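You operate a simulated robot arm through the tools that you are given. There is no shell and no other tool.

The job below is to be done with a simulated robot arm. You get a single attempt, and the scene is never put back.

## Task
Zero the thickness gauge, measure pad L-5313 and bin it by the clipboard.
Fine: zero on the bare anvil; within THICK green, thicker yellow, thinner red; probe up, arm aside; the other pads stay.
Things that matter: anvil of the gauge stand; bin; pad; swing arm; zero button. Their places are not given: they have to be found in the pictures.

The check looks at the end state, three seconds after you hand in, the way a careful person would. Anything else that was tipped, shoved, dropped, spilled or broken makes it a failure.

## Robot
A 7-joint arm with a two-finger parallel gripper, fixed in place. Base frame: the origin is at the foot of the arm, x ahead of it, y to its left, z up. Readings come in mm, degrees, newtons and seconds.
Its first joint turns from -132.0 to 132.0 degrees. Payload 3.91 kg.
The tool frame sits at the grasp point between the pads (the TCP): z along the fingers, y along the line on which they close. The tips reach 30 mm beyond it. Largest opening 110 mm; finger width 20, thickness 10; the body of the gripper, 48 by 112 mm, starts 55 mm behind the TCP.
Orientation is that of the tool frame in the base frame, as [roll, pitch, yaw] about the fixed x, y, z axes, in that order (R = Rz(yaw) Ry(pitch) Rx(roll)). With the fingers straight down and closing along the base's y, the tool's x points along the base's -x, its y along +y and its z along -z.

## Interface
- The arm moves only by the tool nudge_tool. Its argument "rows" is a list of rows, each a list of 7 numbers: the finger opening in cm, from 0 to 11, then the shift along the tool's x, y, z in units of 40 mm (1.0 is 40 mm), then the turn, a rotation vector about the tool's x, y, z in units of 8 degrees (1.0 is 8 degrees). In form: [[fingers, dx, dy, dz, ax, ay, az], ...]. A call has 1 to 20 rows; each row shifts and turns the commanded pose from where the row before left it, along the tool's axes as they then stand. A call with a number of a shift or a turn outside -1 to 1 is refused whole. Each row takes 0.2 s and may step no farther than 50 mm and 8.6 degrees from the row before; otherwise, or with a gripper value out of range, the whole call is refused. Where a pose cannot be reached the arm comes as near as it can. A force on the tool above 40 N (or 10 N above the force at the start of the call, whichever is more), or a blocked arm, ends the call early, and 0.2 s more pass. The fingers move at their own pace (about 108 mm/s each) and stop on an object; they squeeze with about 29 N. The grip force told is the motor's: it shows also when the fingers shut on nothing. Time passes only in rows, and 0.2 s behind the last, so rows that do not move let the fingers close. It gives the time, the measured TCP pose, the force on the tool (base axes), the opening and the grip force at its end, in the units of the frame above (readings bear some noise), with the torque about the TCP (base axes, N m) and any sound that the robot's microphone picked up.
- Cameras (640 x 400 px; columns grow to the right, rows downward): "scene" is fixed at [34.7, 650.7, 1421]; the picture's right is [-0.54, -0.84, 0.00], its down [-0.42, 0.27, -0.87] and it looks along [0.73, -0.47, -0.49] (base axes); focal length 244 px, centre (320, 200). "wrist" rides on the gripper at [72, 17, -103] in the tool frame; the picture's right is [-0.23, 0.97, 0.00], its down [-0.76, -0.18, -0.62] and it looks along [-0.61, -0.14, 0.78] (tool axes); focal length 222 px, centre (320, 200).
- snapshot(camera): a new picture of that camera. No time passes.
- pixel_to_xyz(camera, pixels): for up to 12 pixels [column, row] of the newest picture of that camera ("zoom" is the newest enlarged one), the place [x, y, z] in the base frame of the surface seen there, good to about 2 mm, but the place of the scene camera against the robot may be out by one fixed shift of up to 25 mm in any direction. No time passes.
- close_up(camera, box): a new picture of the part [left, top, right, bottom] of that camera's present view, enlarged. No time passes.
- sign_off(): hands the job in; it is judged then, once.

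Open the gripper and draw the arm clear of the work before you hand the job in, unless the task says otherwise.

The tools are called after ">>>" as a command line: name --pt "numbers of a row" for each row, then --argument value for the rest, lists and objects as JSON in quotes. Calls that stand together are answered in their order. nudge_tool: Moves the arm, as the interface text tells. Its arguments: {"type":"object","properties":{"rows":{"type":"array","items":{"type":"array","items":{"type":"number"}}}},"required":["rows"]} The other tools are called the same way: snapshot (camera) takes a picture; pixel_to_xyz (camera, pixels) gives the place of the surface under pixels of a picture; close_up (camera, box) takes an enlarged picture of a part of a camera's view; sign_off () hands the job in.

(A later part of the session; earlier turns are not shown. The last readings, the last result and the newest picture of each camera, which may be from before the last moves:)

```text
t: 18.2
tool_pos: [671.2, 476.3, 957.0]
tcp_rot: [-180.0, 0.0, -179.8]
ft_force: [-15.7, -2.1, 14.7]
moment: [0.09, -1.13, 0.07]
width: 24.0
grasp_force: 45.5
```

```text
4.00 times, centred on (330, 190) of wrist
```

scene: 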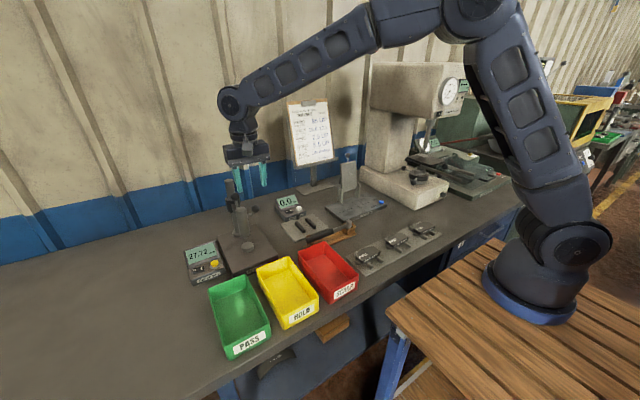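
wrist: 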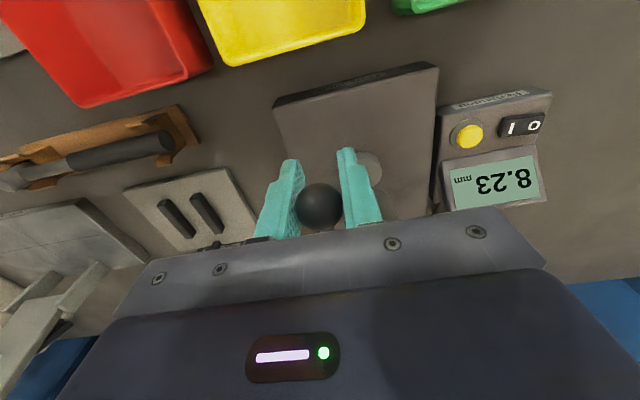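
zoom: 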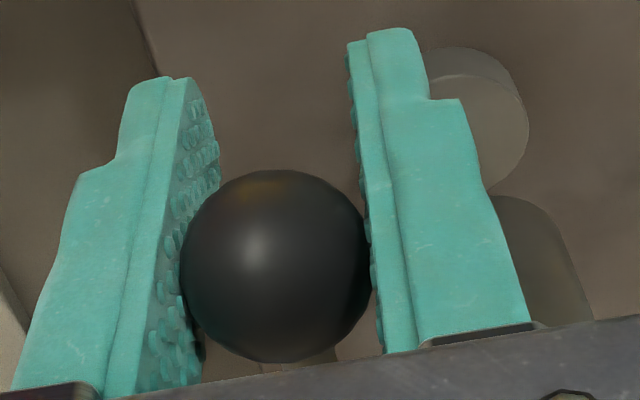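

The ball has slid up to about z=973 (16 mm above the TCP), so friction in the grip is marginal. I open, rise above the ball, and see whether the lever stays; then I can push it from above with closed fingertips.

>>> nudge_tool --pt "4 0 0 0 0 0 0" --pt "4 0 0 0 0 0 0" --pt "4 0 0 -0.5 0 0 0" --pt "4 0 0 -0.6 0 0 0" --pt "4 0 0 -0.6 0 0 0" --pt "4 0 0 0 0 0 0"

>>> snapshot --camera "wrist"

>>> close_up --camera "scene" --box '[180, 150, 300, 280]'

```text
t: 19.6
tool_pos: [672.0, 477.1, 1024.9]
tcp_rot: [-180.0, 0.0, -180.0]
ft_force: [0.9, 0.5, -0.5]
moment: [0.0, 0.04, -0.02]
width: 40.0
grasp_force: 0.0
```

```text
taken
```

wrist: 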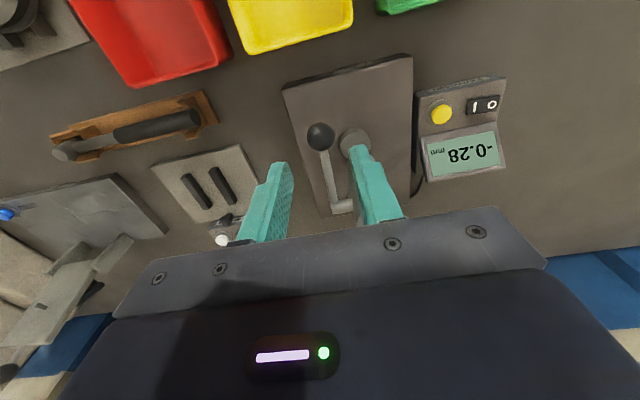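

```text
3.08 times, centred on (240, 215) of scene
```

zoom: 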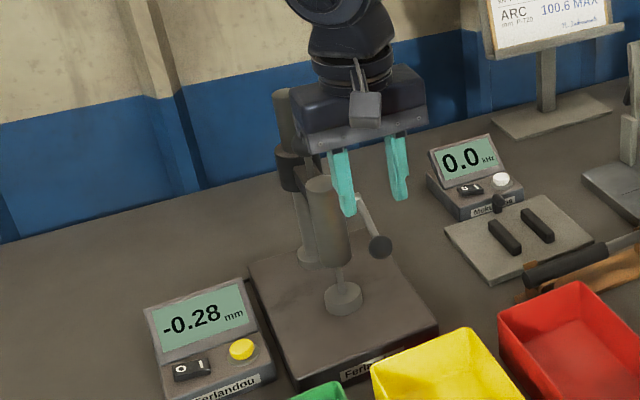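

The lever snapped over by itself: the probe is down on the bare anvil and the display reads -0.28 mm. I read the zero button (wrist (441,113)) and the lowered lever ball (320,136) precisely.

>>> close_up --camera "wrist" --box '[400, 70, 520, 180]'

>>> pixel_to_xyz --camera "zoom" --pixels '[[150, 155], [110, 155], [190, 150], [150, 125], [150, 185]]'

>>> pixel_to_xyz --camera "wrist" --pixels '[[320, 136], [325, 160], [333, 190], [342, 207], [350, 140]]'

>>> close_up --camera "wrist" --box '[280, 100, 400, 220]'

```text
3.64 times, centred on (460, 125) of wrist
```

zoom: 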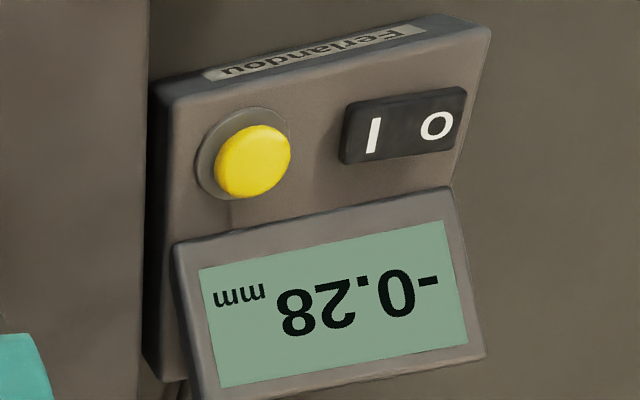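

```text
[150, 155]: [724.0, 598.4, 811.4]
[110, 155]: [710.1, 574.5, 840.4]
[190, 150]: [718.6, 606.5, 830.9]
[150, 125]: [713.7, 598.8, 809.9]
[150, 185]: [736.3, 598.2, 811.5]
```

```text
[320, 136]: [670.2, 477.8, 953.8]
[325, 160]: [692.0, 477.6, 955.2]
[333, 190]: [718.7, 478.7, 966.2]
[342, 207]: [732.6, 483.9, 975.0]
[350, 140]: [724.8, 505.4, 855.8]
```

```text
3.33 times, centred on (340, 160) of wrist
```

zoom: 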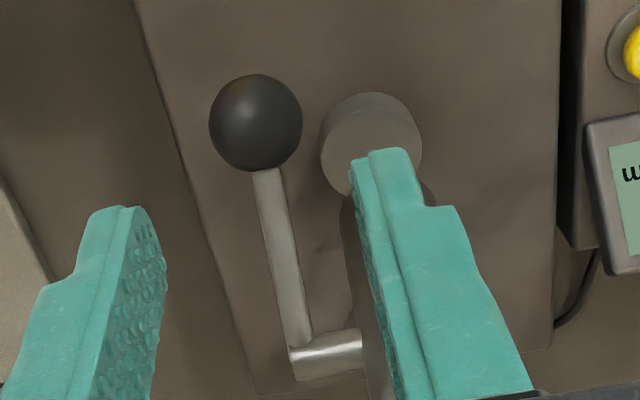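

The lowered lever ball centre is about (675,477,943). Now I read the button itself at wrist (441,114).

>>> pixel_to_xyz --camera "wrist" --pixels '[[441, 114], [437, 114], [446, 112], [441, 109], [441, 118], [430, 110], [475, 107], [455, 130]]'

```text
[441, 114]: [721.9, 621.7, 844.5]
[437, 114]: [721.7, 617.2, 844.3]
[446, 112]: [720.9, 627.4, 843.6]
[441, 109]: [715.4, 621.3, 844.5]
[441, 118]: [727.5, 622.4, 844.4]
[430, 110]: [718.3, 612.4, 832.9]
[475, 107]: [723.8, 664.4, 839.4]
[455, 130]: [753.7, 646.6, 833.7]
```

The button top is flat at about (721.5,622.3,844.5). I close the fingers, go up and over, and come down to tips about 25 mm above the button.

>>> nudge_tool --pt "4 0 0 -0.69 0 0 0" --pt "4 0 0 -0.69 0 0 0" --pt "0 -0.309 0.9075 0 0 0 0" --pt "0 -0.309 0.9075 0 0 0 0" --pt "0 -0.309 0.9075 0 0 0 0" --pt "0 -0.309 0.9075 0 0 0 0" --pt "0 0 0 0.9 0 0 0" --pt "0 0 0 0.9 0 0 0" --pt "0 0 0 0.9 0 0 0" --pt "0 0 0 0.9 0 0 0" --pt "0 0 0 0.9 0 0 0" --pt "0 0 0 0 0 0 0"

>>> snapshot --camera "wrist"

>>> close_up --camera "scene" --box '[160, 170, 300, 300]'

```text
t: 22.2
tool_pos: [721.0, 623.4, 900.8]
tcp_rot: [180.0, 0.0, -179.9]
ft_force: [-0.5, 0.4, 0.4]
moment: [0.03, 0.03, 0.0]
width: 0.0
grasp_force: 29.4
```

```text
taken
```

wrist: 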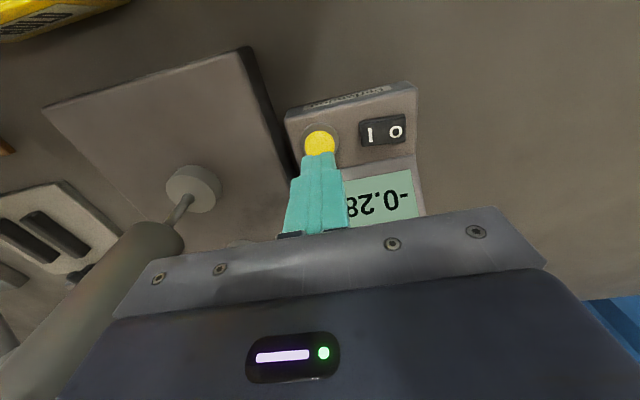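

```text
3.08 times, centred on (230, 235) of scene
```

zoom: 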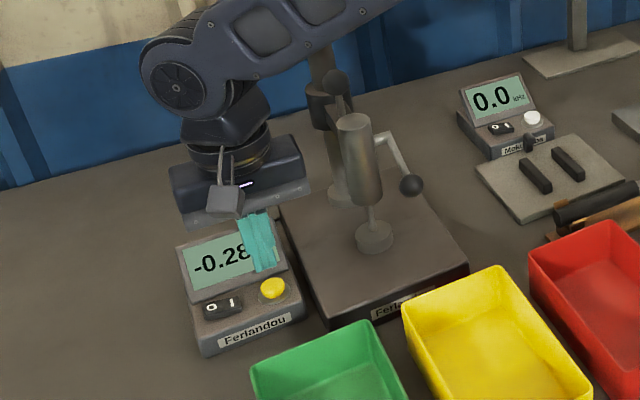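

The closed tips are just above the button at (320,143). I check the button's place once more before pressing.

>>> close_up --camera "wrist" --box '[270, 90, 390, 180]'

>>> pixel_to_xyz --camera "wrist" --pixels '[[320, 143], [320, 134], [320, 150], [308, 143], [332, 143], [318, 165]]'

```text
4.44 times, centred on (330, 135) of wrist
```

zoom: 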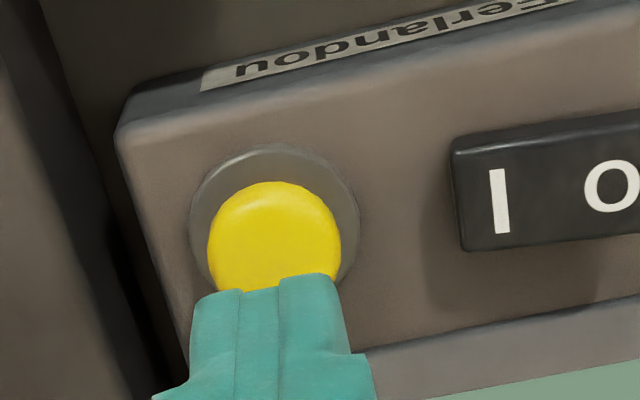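

```text
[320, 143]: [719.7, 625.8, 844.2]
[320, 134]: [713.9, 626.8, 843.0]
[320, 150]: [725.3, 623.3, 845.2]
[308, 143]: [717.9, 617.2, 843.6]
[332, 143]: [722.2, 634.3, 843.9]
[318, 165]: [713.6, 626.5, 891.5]
```

Button centre is about (721,624), under the tips. I press down slowly: 24 mm, then small steps.

>>> nudge_tool --pt "0 0 0 0.6 0 0 0" --pt "0 0 0 0.05 0 0 0" --pt "0 0 0 0.04 0 0 0" --pt "0 0 0 0 0 0 0"

>>> snapshot --camera "wrist"

>>> close_up --camera "scene" --box '[160, 170, 300, 300]'

```text
t: 23.2
tool_pos: [720.7, 623.2, 871.9]
tcp_rot: [-180.0, -0.1, 179.9]
ft_force: [-0.2, 0.3, 1.3]
moment: [0.02, 0.03, 0.02]
width: 0.1
grasp_force: 28.9
```

```text
taken
```

wrist: 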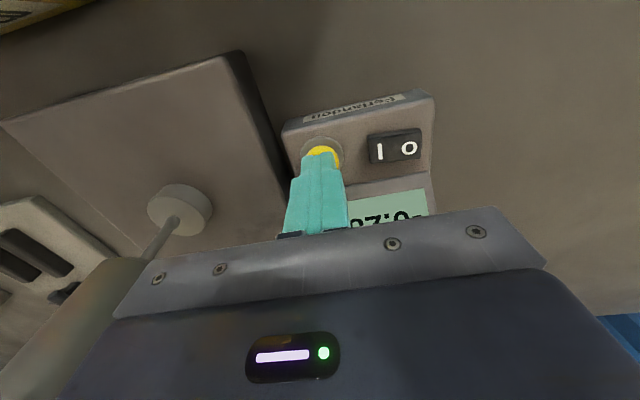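

```text
3.08 times, centred on (230, 235) of scene
```

zoom: 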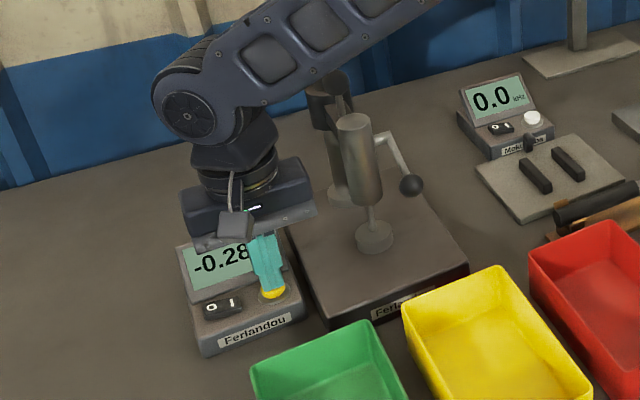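

The tips just touch the button (1.3 N), display still -0.28. I press on in small steps.

>>> nudge_tool --pt "0 0 0 0.04 0 0 0" --pt "0 0 0 0.04 0 0 0" --pt "0 0 0 0 0 0 0"

>>> close_up --camera "scene" --box '[160, 170, 300, 300]'

```text
t: 24.0
tool_pos: [721.5, 621.4, 870.1]
tcp_rot: [-179.9, 0.0, 180.0]
ft_force: [0.0, 1.1, 2.7]
moment: [0.03, -0.03, -0.01]
width: 0.2
grasp_force: 29.0
heard: click
```

```text
3.08 times, centred on (230, 235) of scene
```

zoom: 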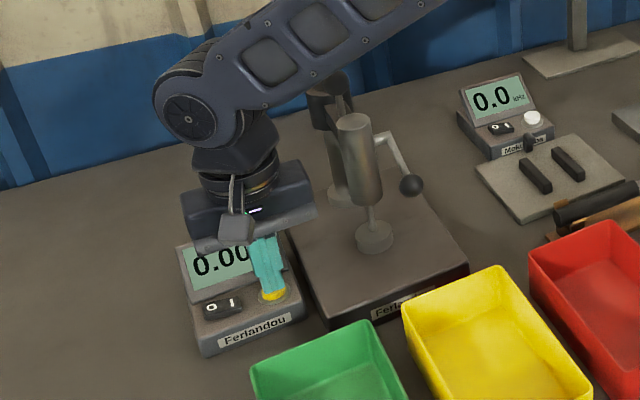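

A click was heard and the display shows 0.00: the gauge is zeroed on the bare anvil. I rise, move back above the lever ball at (675,477) with the fingers open, and look.

>>> nudge_tool --pt "0 0 0 -0.5 0 0 0" --pt "0 0 0 -0.95 0 0 0" --pt "0 0 0 -0.95 0 0 0" --pt "0 0 0 -0.95 0 0 0" --pt "0 0 0 -0.95 0 0 0" --pt "0 0 0 -0.95 0 0 0" --pt "5 0.2906 -0.9025 0 0 0 0" --pt "5 0.2906 -0.9025 0 0 0 0" --pt "5 0.2906 -0.9025 0 0 0 0" --pt "5 0.2906 -0.9025 0 0 0 0" --pt "5 0 0 0.9 0 0 0" --pt "5 0 0 0.9 0 0 0" --pt "5 0 0 0 0 0 0"

>>> snapshot --camera "wrist"

>>> close_up --camera "scene" --box '[160, 150, 300, 290]'

```text
t: 26.8
tool_pos: [675.7, 479.1, 1007.9]
tcp_rot: [-179.9, 0.0, -179.9]
ft_force: [0.4, 0.5, 0.4]
moment: [-0.05, -0.01, 0.03]
width: 50.3
grasp_force: 0.1
```

```text
taken
```

wrist: 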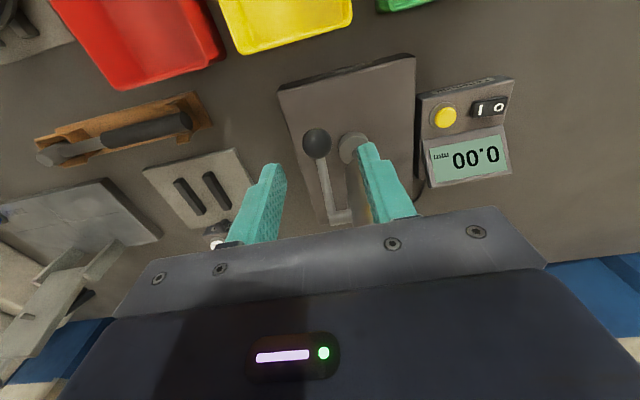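

```text
2.86 times, centred on (230, 220) of scene
```

zoom: 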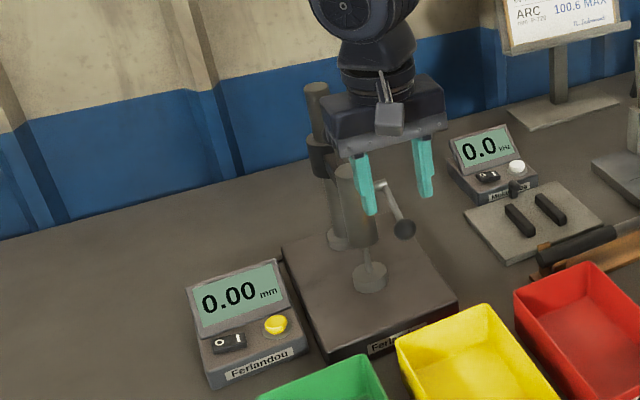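

Display holds 0.00 with the probe on the anvil. I read the ball's place again at (316,142) before descending.

>>> pixel_to_xyz --camera "wrist" --pixels '[[316, 142], [310, 142], [323, 142], [316, 135], [325, 185], [338, 215]]'

```text
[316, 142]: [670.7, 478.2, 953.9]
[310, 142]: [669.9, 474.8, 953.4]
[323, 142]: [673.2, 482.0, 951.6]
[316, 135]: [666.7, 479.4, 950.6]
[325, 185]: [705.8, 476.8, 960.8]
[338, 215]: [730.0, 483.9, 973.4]
```

Ball centre confirmed at (675.4,477,943). I descend so the ball sits 15 mm above the TCP, grip, and lift the first part of the arc.

>>> nudge_tool --pt "5 0 -0.045 0.7 0 0 0" --pt "5 0 0 0.7 0 0 0" --pt "5 0 0 0.6 0 0 0" --pt "1.5 0 0 0 0 0 0" --pt "1.5 0 0 0 0 0 0" --pt "1.5 0 0 0 0 0 0" --pt "1.5 0.065 0 -0.1625 0 0 0" --pt "1.5 0.045 0 -0.165 0 0 0" --pt "1.5 0.0275 0 -0.1725 0 0 0" --pt "1.5 0.01 0 -0.1725 0 0 0" --pt "1.5 0 0 0 0 0 0"

>>> snapshot --camera "wrist"

>>> close_up --camera "scene" --box '[160, 150, 300, 290]'

```text
t: 29.2
tool_pos: [669.4, 474.5, 954.3]
tcp_rot: [179.9, 0.0, -180.0]
ft_force: [0.1, -1.0, -17.7]
moment: [-0.06, 1.02, -0.14]
width: 24.4
grasp_force: 44.6
```

```text
taken
```

wrist: 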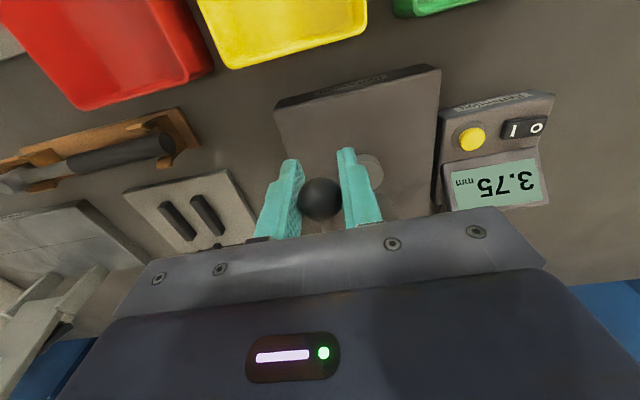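

```text
2.86 times, centred on (230, 220) of scene
```

zoom: 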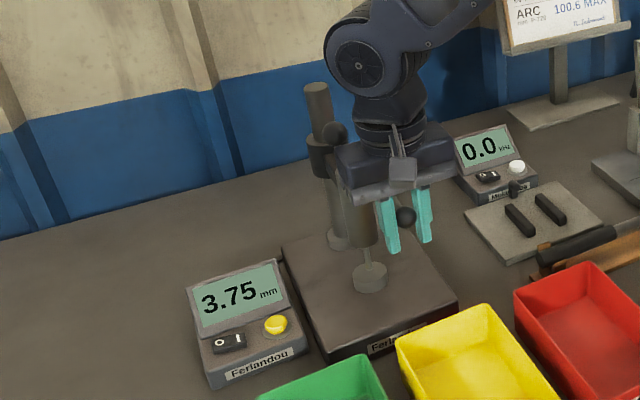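

Display reads 3.75 mm, force 17.7 N; the lever is following. I continue upward.

>>> nudge_tool --pt "1.5 -0.0075 0 -0.1725 0 0 0" --pt "1.5 -0.0275 0 -0.17 0 0 0" --pt "1.5 -0.0425 0 -0.1675 0 0 0" --pt "1.5 -0.0625 0 -0.16 0 0 0" --pt "1.5 0 0 0 0 0 0"

>>> snapshot --camera "wrist"

>>> pixel_to_xyz --camera "wrist" --pixels '[[320, 185], [320, 195], [320, 178]]'

```text
t: 30.4
tool_pos: [674.4, 476.7, 982.1]
tcp_rot: [179.9, -0.2, -179.9]
ft_force: [-26.2, -4.5, -8.6]
moment: [0.01, 0.83, 0.01]
width: 24.3
grasp_force: 44.5
```

```text
taken
```

wrist: 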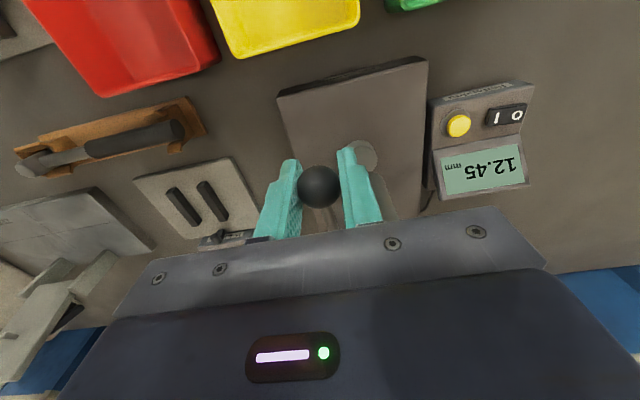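

```text
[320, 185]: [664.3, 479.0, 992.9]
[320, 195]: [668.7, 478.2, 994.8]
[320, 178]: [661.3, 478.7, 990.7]
```

Display 12.45 mm; a -26 N side force shows the tool is about 3 mm too far in +x. I correct outward and continue the lift.

>>> nudge_tool --pt "1.5 0.075 0 -0.1 0 0 0" --pt "1.5 -0.015 0 -0.1675 0 0 0" --pt "1.5 -0.03 0 -0.1675 0 0 0" --pt "1.5 -0.05 0 -0.16 0 0 0" --pt "1.5 0 0 0 0 0 0"

>>> snapshot --camera "wrist"

>>> pixel_to_xyz --camera "wrist" --pixels '[[320, 180], [320, 190], [320, 172]]'

```text
t: 31.6
tool_pos: [676.7, 475.3, 1003.9]
tcp_rot: [-179.9, 0.0, -180.0]
ft_force: [5.1, 1.4, -21.6]
moment: [-0.01, 1.1, 0.0]
width: 24.2
grasp_force: 45.3
```

```text
taken
```

wrist: 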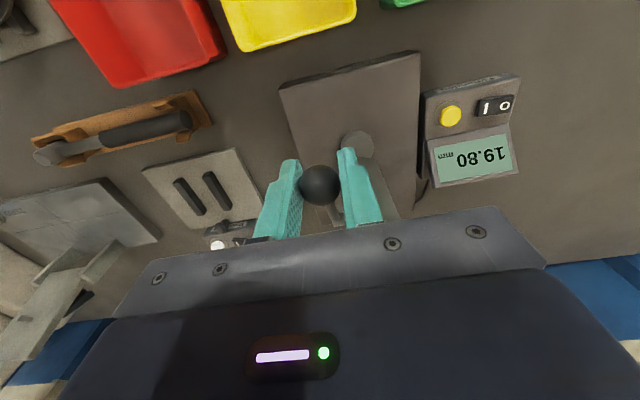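

```text
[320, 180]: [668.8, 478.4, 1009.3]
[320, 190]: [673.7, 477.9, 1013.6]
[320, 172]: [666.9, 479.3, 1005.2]
```

Display 19.80 mm with the ball near the TCP. Three more steps along the arc before releasing.

>>> nudge_tool --pt "1.5 -0.06 0 -0.155 0 0 0" --pt "1.5 -0.08 0 -0.15 0 0 0" --pt "1.5 -0.1 0 -0.135 0 0 0" --pt "1.5 0 0 0 0 0 0"

>>> snapshot --camera "wrist"

```text
t: 32.6
tool_pos: [685.2, 478.0, 1023.1]
tcp_rot: [-180.0, -0.1, -179.9]
ft_force: [-18.2, -3.7, -6.2]
moment: [-0.07, 1.31, 0.0]
width: 24.2
grasp_force: 44.6
```

```text
taken
```

wrist: 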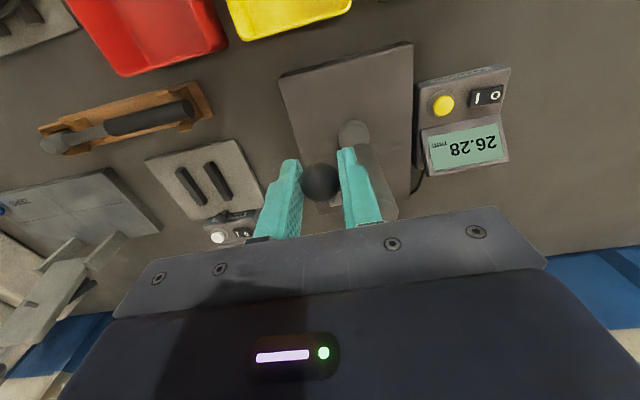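

The display is 26.28 mm, near the upper end. I release the ball, wait, and rise above it to see whether the probe stays up.

>>> nudge_tool --pt "5 0 0 0 0 0 0" --pt "5 0 0 0 0 0 0" --pt "5 0 0 -0.7 0 0 0" --pt "5 0 0 -0.7 0 0 0" --pt "5 0 0 -0.7 0 0 0" --pt "5 0 0 0 0 0 0"

>>> snapshot --camera "wrist"

>>> close_up --camera "scene" --box '[160, 150, 300, 290]'

```text
t: 34.0
tool_pos: [686.6, 476.3, 1106.6]
tcp_rot: [-180.0, -0.1, -180.0]
ft_force: [0.8, 0.8, 0.8]
moment: [0.0, 0.01, 0.01]
width: 50.3
grasp_force: 0.0
```

```text
taken
```

wrist: 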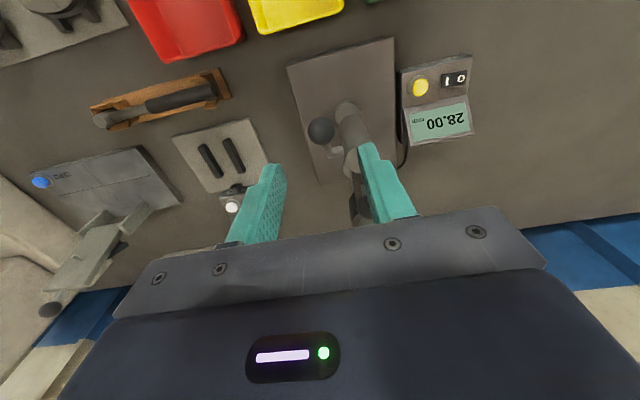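

```text
2.86 times, centred on (230, 220) of scene
```

zoom: 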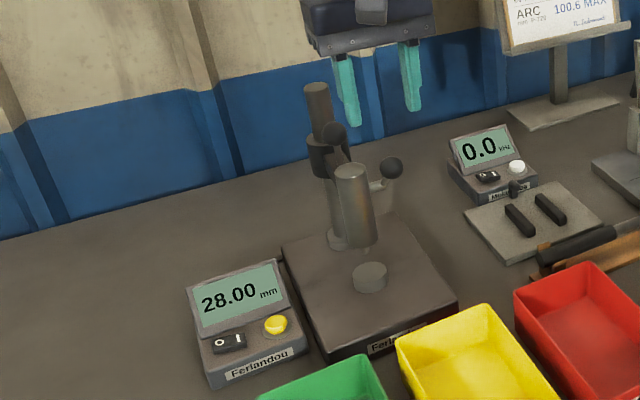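

The probe is up and the display reads 28.00. Now I move above the swing knob (780,510,1025), descend around it, and look before swinging the arm aside.

>>> nudge_tool --pt "7 -0.775 0.277 0 0 0 0" --pt "7 -0.775 0.277 0 0 0 0" --pt "7 -0.775 0.277 0 0 0 0" --pt "7 0 0 0.65 0 0 0" --pt "7 0 0 0.65 0 0 0" --pt "7 0 0 0.65 0 0 0" --pt "7 0 0 0 0 0 0"

>>> snapshot --camera "wrist"

>>> pixel_to_xyz --camera "wrist" --pixels '[[320, 187], [320, 195], [306, 95]]'

```text
t: 35.6
tool_pos: [779.9, 508.0, 1029.4]
tcp_rot: [-180.0, 0.1, 180.0]
ft_force: [0.3, -0.1, 0.9]
moment: [0.0, 0.0, 0.05]
width: 70.0
grasp_force: 0.1
```

```text
taken
```

wrist: 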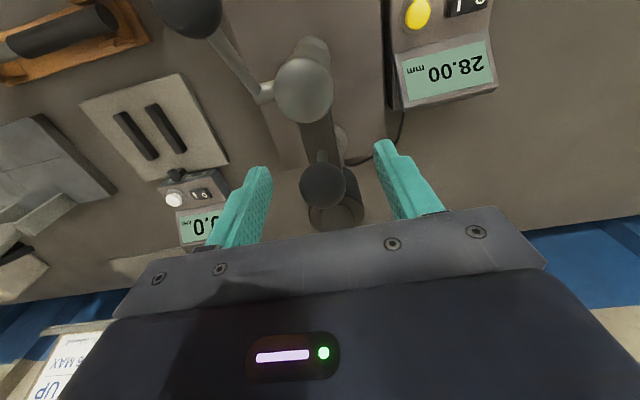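

```text
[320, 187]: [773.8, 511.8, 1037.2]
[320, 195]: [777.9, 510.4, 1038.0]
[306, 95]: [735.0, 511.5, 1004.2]
```

The knob is in place between the fingers at (322,186). I close to the loose cage and swing the arm back 90° along the same arc.

>>> nudge_tool --pt "3.1 0 0 0 0 0 0" --pt "3.1 0 0 0 0 0 0" --pt "3.1 -0.0113 -0.1729 0 0 0 -0.9375" --pt "3.1 -0.0113 -0.1729 0 0 0 -0.9375" --pt "3.1 -0.0113 -0.1729 0 0 0 -0.9375" --pt "3.1 -0.0113 -0.1729 0 0 0 -0.9375" --pt "3.1 -0.0113 -0.1729 0 0 0 -0.9375" --pt "3.1 -0.0113 -0.1729 0 0 0 -0.9375" --pt "3.1 0 0 0 0 0 0"

>>> snapshot --camera "wrist"

```text
t: 37.6
tool_pos: [794.8, 472.3, 1029.0]
tcp_rot: [-180.0, 0.0, -134.9]
ft_force: [-0.2, 1.2, 0.3]
moment: [0.02, -0.01, -0.01]
width: 31.2
grasp_force: 0.1
```

```text
taken
```

wrist: 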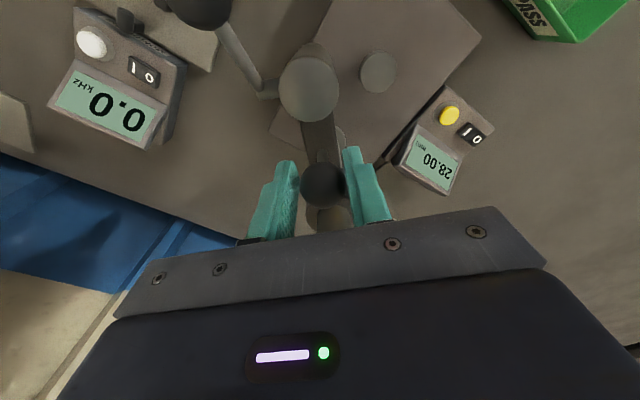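

The arm is halfway back with nearly no force. I swing the remaining 45° to where it stood at the start.

>>> nudge_tool --pt "3.1 -0.0113 -0.1729 0 0 0 -0.9375" --pt "3.1 -0.0113 -0.1729 0 0 0 -0.9375" --pt "3.1 -0.0113 -0.1729 0 0 0 -0.9375" --pt "3.1 -0.0113 -0.1729 0 0 0 -0.9375" --pt "3.1 -0.0113 -0.1729 0 0 0 -0.9375" --pt "3.1 -0.0113 -0.1729 0 0 0 -0.9375" --pt "3.1 0 0 0 0 0 0"

>>> snapshot --camera "wrist"

>>> close_up --camera "scene" --box '[160, 150, 300, 290]'

```text
t: 39.2
tool_pos: [832.6, 457.6, 1028.3]
tcp_rot: [180.0, 0.0, -89.8]
ft_force: [-0.4, -0.5, 0.0]
moment: [0.0, 0.03, -0.02]
width: 31.4
grasp_force: 0.3
```

```text
taken
```

wrist: 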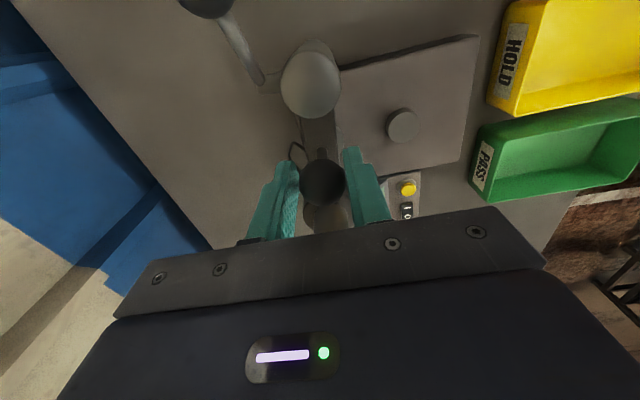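

```text
2.86 times, centred on (230, 220) of scene
```

zoom: 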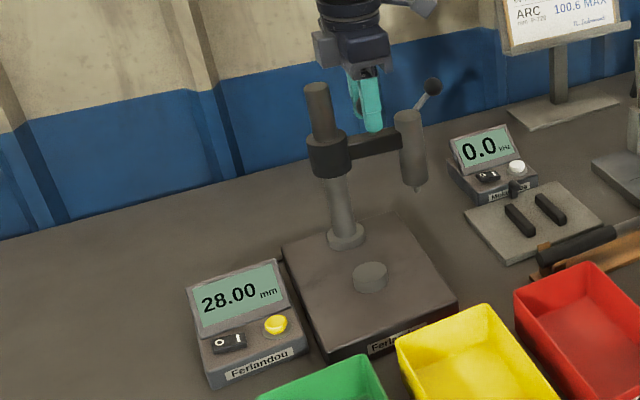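

The arm is aside and the probe up (28.00). I open, rise clear, and turn the tool back by 90°.

>>> nudge_tool --pt "8 0 0 0 0 0 0" --pt "8 0 0 0 0 0 0" --pt "8 0 0 -1 0 0 0" --pt "8 0 0 -1 0 0 0" --pt "8 0 0 -1 0 0 0" --pt "8 0 0 -1 0 0 0" --pt "8 0 0 0 0 0 0.9375" --pt "8 0 0 0 0 0 0.9375" --pt "8 0 0 0 0 0 0.9375" --pt "8 0 0 0 0 0 0.9375" --pt "8 0 0 0 0 0 0.9375" --pt "8 0 0 0 0 0 0.9375" --pt "8 0 0 0 0 0 0.9375" --pt "8 0 0 0 0 0 0.9375" --pt "8 0 0 0 0 0 0.9375" --pt "8 0 0 0 0 0 0.9375" --pt "8 0 0 0 0 0 0.9375" --pt "8 0 0 0 0 0 0.9375" --pt "8 0 0 0 0 0 0"

>>> snapshot --camera "scene"

```text
t: 43.2
tool_pos: [831.7, 456.9, 1188.3]
tcp_rot: [-180.0, 0.0, 179.9]
ft_force: [0.3, -0.6, -0.1]
moment: [-0.02, -0.02, 0.01]
width: 80.0
grasp_force: 0.1
```

```text
taken
```

scene: 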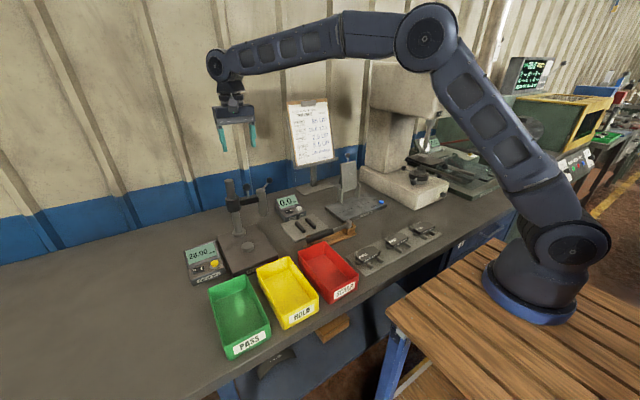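

The gauge is untouched and clear. I now travel to a viewing place above the pads at about (520,40,1100).

>>> nudge_tool --pt "8 0.558 -0.746 0.157 0 0 0" --pt "8 0.558 -0.746 0.157 0 0 0" --pt "8 0.558 -0.746 0.157 0 0 0" --pt "8 0.558 -0.746 0.157 0 0 0" --pt "8 0.558 -0.746 0.157 0 0 0" --pt "8 0.558 -0.746 0.157 0 0 0" --pt "8 0.558 -0.746 0.157 0 0 0" --pt "8 0.558 -0.746 0.157 0 0 0" --pt "8 0.558 -0.746 0.157 0 0 0" --pt "8 0.558 -0.746 0.157 0 0 0" --pt "8 0.558 -0.746 0.157 0 0 0" --pt "8 0.558 -0.746 0.157 0 0 0" --pt "8 0.558 -0.746 0.157 0 0 0" --pt "8 0.558 -0.746 0.157 0 0 0" --pt "8 0 0 0 0 0 0"

>>> snapshot --camera "wrist"

```text
t: 46.4
tool_pos: [521.5, 38.9, 1098.5]
tcp_rot: [-179.9, 0.1, 180.0]
ft_force: [0.6, 0.1, 0.3]
moment: [0.01, 0.03, -0.01]
width: 80.3
grasp_force: 0.2
```

```text
taken
```

wrist: 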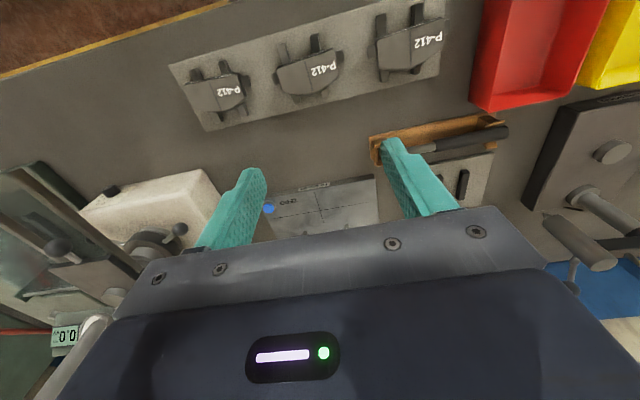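

The middle pad is at wrist (308,76). I enlarge it and read its corners, the rails and the neighbours.

>>> close_up --camera "wrist" --box '[250, 20, 370, 110]'

>>> pixel_to_xyz --camera "zoom" --pixels '[[315, 215], [170, 220], [440, 190], [290, 160], [300, 265], [155, 205], [460, 230], [395, 85], [225, 130], [300, 130], [400, 120], [150, 245]]'

>>> pixel_to_xyz --camera "wrist" --pixels '[[308, 76], [217, 95], [408, 46], [345, 50], [380, 80], [180, 70], [430, 75], [240, 115]]'

```text
4.44 times, centred on (310, 65) of wrist
```

zoom: 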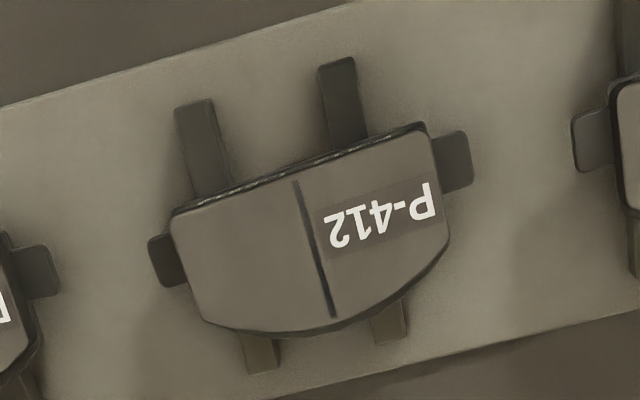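

```text
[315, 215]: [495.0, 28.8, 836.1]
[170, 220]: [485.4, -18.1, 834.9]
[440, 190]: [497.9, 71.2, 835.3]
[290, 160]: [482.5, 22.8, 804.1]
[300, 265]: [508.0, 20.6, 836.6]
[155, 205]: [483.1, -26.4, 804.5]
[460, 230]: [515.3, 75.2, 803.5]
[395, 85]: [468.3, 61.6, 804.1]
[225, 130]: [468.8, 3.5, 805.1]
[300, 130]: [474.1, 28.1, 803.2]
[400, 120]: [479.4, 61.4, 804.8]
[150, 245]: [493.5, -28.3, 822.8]
```

```text
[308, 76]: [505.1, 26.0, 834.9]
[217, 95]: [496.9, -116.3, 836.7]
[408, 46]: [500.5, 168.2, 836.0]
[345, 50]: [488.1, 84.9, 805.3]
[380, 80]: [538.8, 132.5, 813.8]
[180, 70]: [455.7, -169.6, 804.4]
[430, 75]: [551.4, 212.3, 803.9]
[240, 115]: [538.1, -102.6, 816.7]
```

The pad top is at z≈836 near (500,26), sitting on two rails; ears at z≈823. I read more points on its top surface to get its exact centre and yaw.

>>> pixel_to_xyz --camera "zoom" --pixels '[[185, 220], [420, 145], [210, 315], [310, 325], [440, 245], [300, 190], [330, 300], [205, 150], [345, 100], [160, 260], [460, 160], [262, 360]]'

>>> close_up --camera "wrist" --box '[270, 40, 350, 100]'

```text
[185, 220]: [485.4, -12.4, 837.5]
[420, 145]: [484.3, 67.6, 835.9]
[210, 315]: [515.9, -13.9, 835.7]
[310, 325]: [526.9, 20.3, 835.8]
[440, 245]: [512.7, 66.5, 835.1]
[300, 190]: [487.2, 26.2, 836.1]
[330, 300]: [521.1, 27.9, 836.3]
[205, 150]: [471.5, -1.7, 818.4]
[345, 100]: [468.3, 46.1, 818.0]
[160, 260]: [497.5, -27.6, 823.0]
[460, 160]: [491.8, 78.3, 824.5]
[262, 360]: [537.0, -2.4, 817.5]
```

```text
6.67 times, centred on (310, 70) of wrist
```

zoom: 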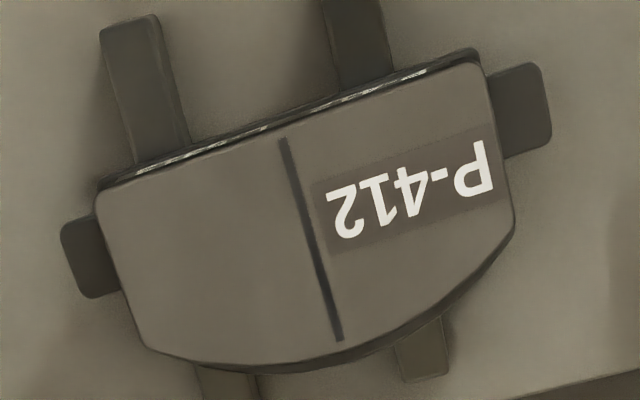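

The pad lies squarely along y: edges at x≈483.5 and 527, slot at y≈27, rails (tops z≈818) near y≈0 and 48. I turn the tool to yaw -90 so the fingers close along x.

>>> nudge_tool --pt "8 0 0 0 0 0 -0.9375" --pt "8 0 0 0 0 0 -0.9375" --pt "8 0 0 0 0 0 -0.9375" --pt "8 0 0 0 0 0 -0.9375" --pt "8 0 0 0 0 0 -0.9375" --pt "8 0 0 0 0 0 -0.9375" --pt "8 0 0 0 0 0 -0.9375" --pt "8 0 0 0 0 0 -0.9375" --pt "8 0 0 0 0 0 -0.9375" --pt "8 0 0 0 0 0 -0.9375" --pt "8 0 0 0 0 0 -0.9375" --pt "8 0 0 0 0 0 -0.9375" --pt "8 0 0 0 0 0 0"

>>> snapshot --camera "wrist"

```text
t: 49.2
tool_pos: [520.3, 40.0, 1099.4]
tcp_rot: [180.0, 0.1, -89.9]
ft_force: [-0.6, -0.7, 0.8]
moment: [0.02, -0.01, -0.01]
width: 80.3
grasp_force: 0.0
```

```text
taken
```

wrist: 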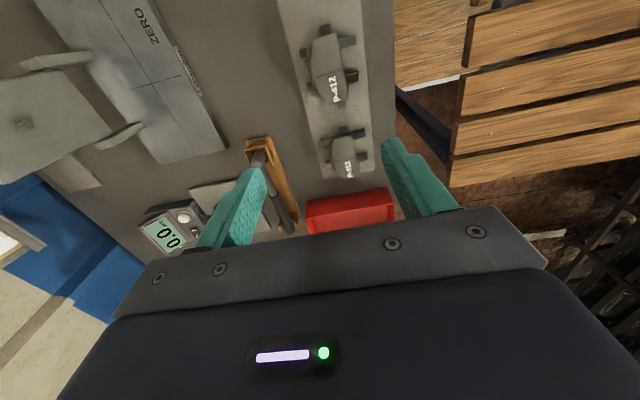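

The pad is visible at wrist (325,70). I move to above it at TCP (505,26.5,930) and check reach and alignment.

>>> nudge_tool --pt "8 0.0675 0.0755 0.847 0 0 0" --pt "8 0.0675 0.0755 0.847 0 0 0" --pt "8 0.0675 0.0755 0.847 0 0 0" --pt "8 0.0675 0.0755 0.847 0 0 0" --pt "8 0.0675 0.0755 0.847 0 0 0" --pt "8 0 0 0 0 0 0"

>>> snapshot --camera "wrist"

>>> close_up --camera "scene" --box '[330, 170, 470, 290]'

```text
t: 50.6
tool_pos: [506.5, 24.6, 929.9]
tcp_rot: [180.0, 0.0, -90.0]
ft_force: [-0.1, -0.3, 1.1]
moment: [0.0, 0.01, 0.02]
width: 80.2
grasp_force: 0.1
```

```text
taken
```

wrist: 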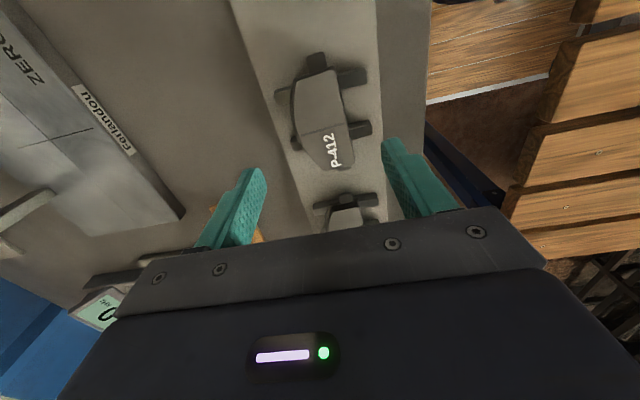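

```text
3.33 times, centred on (400, 230) of scene
```

zoom: 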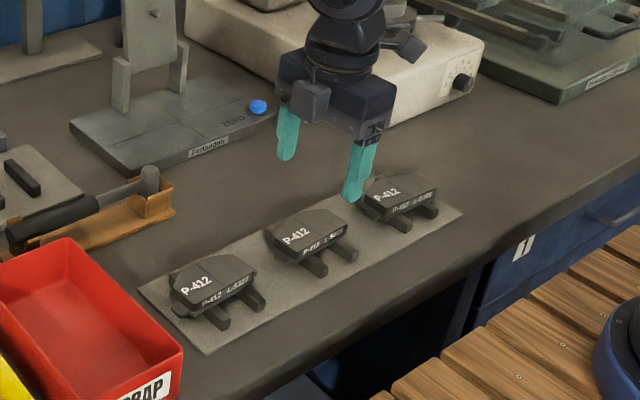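

The pad under the tool shows at wrist (322,122). I read its outline once more from here.

>>> close_up --camera "wrist" --box '[270, 40, 390, 190]'

>>> pixel_to_xyz --camera "wrist" --pixels '[[320, 115], [297, 120], [300, 100], [340, 120], [335, 85], [346, 140], [323, 128], [330, 165], [315, 75], [360, 75], [360, 130], [322, 150]]'

```text
2.67 times, centred on (330, 115) of wrist
```

zoom: 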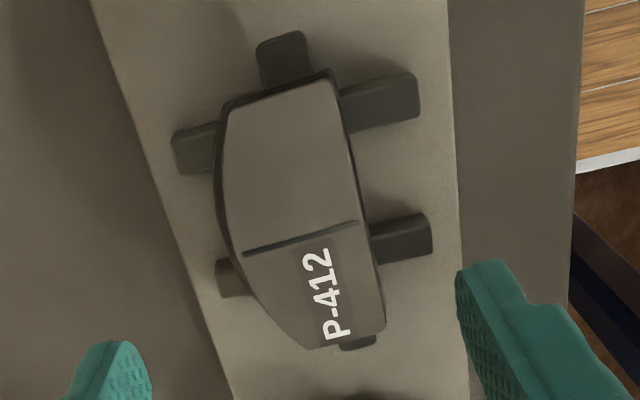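

```text
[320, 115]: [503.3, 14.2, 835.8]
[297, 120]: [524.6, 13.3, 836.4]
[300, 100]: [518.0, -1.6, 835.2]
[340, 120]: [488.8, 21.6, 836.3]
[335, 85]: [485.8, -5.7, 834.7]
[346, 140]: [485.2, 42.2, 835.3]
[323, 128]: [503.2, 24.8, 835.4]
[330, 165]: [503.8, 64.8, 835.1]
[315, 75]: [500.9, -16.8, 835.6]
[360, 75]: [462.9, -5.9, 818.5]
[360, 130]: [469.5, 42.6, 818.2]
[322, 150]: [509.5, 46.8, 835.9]
```

Pad edges x≈483.5/526, centre about (505,26). I correct by 1.5 mm, descend to TCP z≈850 (tips just above the rail tops), and close on the pad's long edges.

>>> nudge_tool --pt "8 -0.0375 0.0375 0.7 0 0 0" --pt "8 0 0 0.7 0 0 0" --pt "8 0 0 0.6 0 0 0" --pt "8 0 0 0 0 0 0"

>>> snapshot --camera "wrist"

>>> close_up --camera "scene" --box '[340, 190, 450, 280]'

```text
t: 51.6
tool_pos: [508.8, 27.6, 852.4]
tcp_rot: [180.0, 0.0, -89.9]
ft_force: [0.3, 0.1, -0.5]
moment: [0.04, -0.02, -0.01]
width: 80.3
grasp_force: 0.1
out of reach, approached as far as the arm can: row 2
```

```text
taken
```

wrist: 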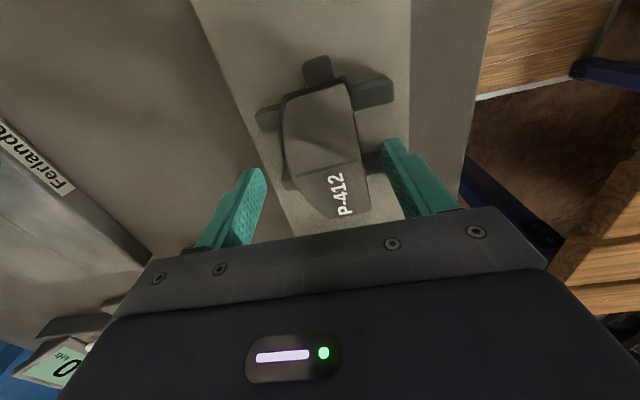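

```text
4.44 times, centred on (395, 235) of scene
```

zoom: 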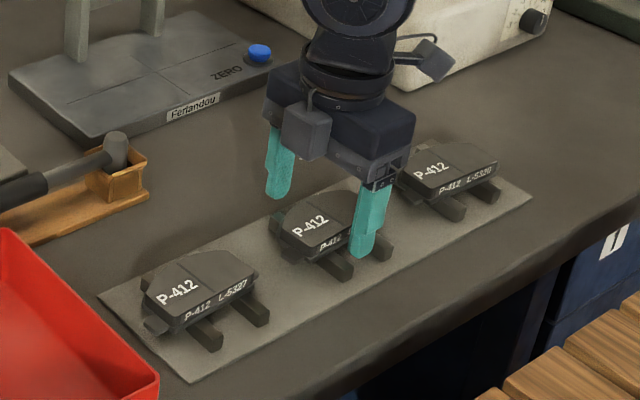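

The arm reaches (508.8,27.6,852.4), about 4 mm short in x, which the closing fingers will absorb. I close on the pad and read the opening.

>>> nudge_tool --pt "3 0 0 0 0 0 0" --pt "3 0 0 0 0 0 0" --pt "3 0 0 0 0 0 0" --pt "3 0 0 0 0 0 0"

>>> snapshot --camera "wrist"

>>> close_up --camera "scene" --box '[340, 190, 450, 280]'

```text
t: 52.6
tool_pos: [508.7, 28.5, 851.5]
tcp_rot: [179.8, 0.0, -89.9]
ft_force: [-0.6, 0.1, -0.2]
moment: [0.0, -0.01, -0.01]
width: 51.6
grasp_force: 28.7
```

```text
taken
```

wrist: 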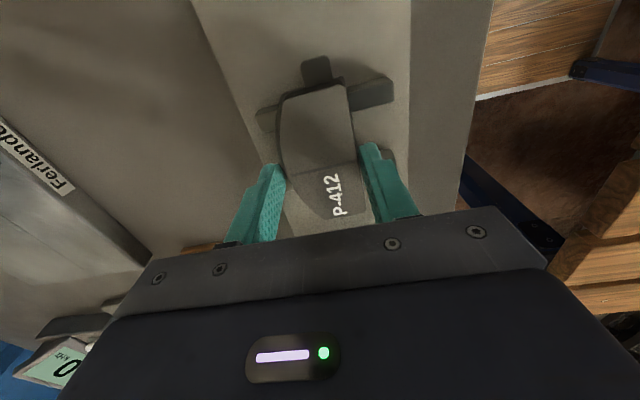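

```text
4.44 times, centred on (395, 235) of scene
```

zoom: 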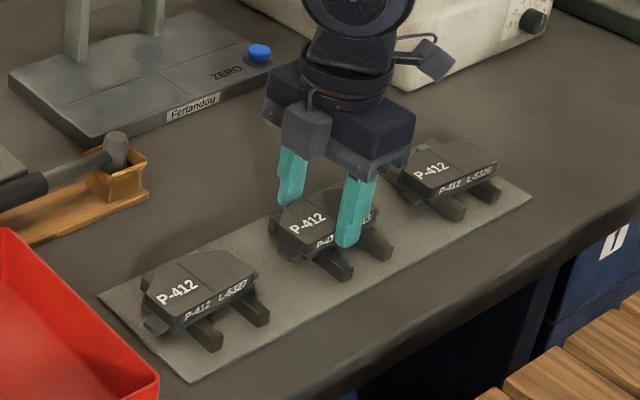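

The opening stopped at 51.6 mm with the tips only just at the plate's upper edge (tips z≈821.5, plate top ≈823.5), a shallow hold. I reopen, shift to y≈22 (middle of the gap between rails), go about 8 mm lower and look.

>>> nudge_tool --pt "8 0 0 0 0 0 0" --pt "8 0 0 0 0 0 0" --pt "8 0.1 -0.125 0 0 0 0" --pt "8 0 0 0.175 0 0 0" --pt "8 0 0 0 0 0 0"

>>> snapshot --camera "wrist"

>>> close_up --camera "scene" --box '[360, 210, 430, 265]'

```text
t: 53.8
tool_pos: [513.1, 24.8, 845.0]
tcp_rot: [180.0, 0.0, -89.8]
ft_force: [0.3, -0.8, 0.2]
moment: [0.01, -0.02, -0.01]
width: 79.9
grasp_force: 0.1
```

```text
taken
```

wrist: 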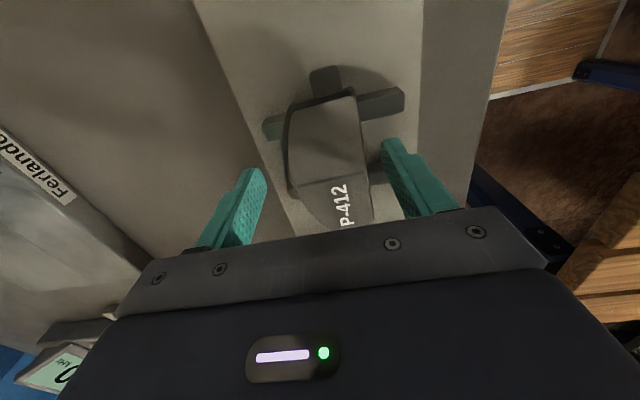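

```text
7.27 times, centred on (395, 238) of scene
```

zoom: 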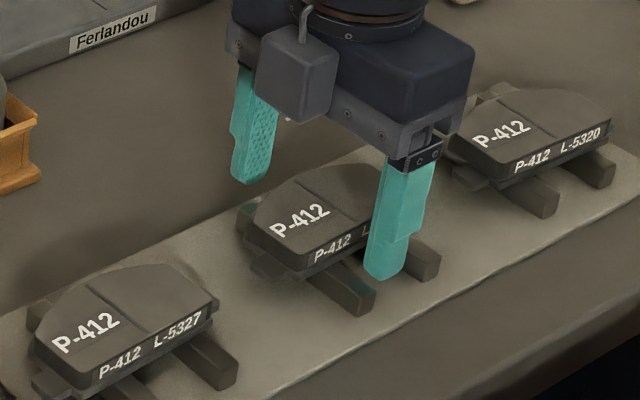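

No contact force at TCP (513,24.8,845) with tips between the rails. I close on the plate edges again.

>>> nudge_tool --pt "3 0 0 0 0 0 0" --pt "3 0 0 0 0 0 0" --pt "3 0 0 0 0 0 0" --pt "3 0 0 0 0 0 0"

>>> snapshot --camera "wrist"

>>> close_up --camera "scene" --box '[360, 210, 430, 265]'

```text
t: 54.8
tool_pos: [512.4, 24.6, 844.3]
tcp_rot: [180.0, 0.0, -90.0]
ft_force: [0.1, 0.1, 0.5]
moment: [-0.02, -0.04, 0.01]
width: 51.6
grasp_force: 29.6
```

```text
taken
```

wrist: 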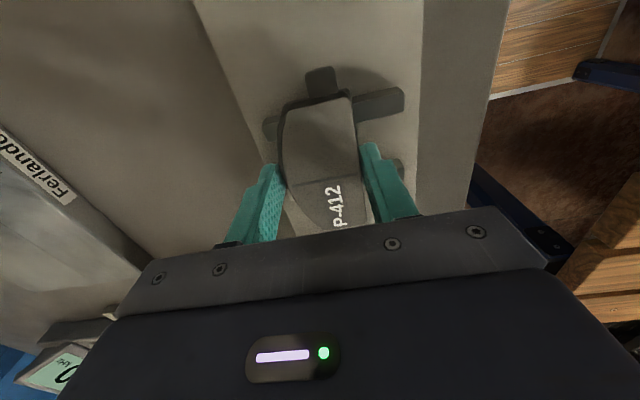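

```text
7.27 times, centred on (395, 238) of scene
```

zoom: 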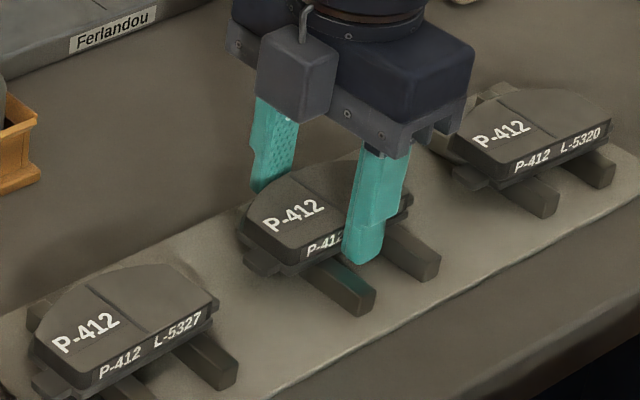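

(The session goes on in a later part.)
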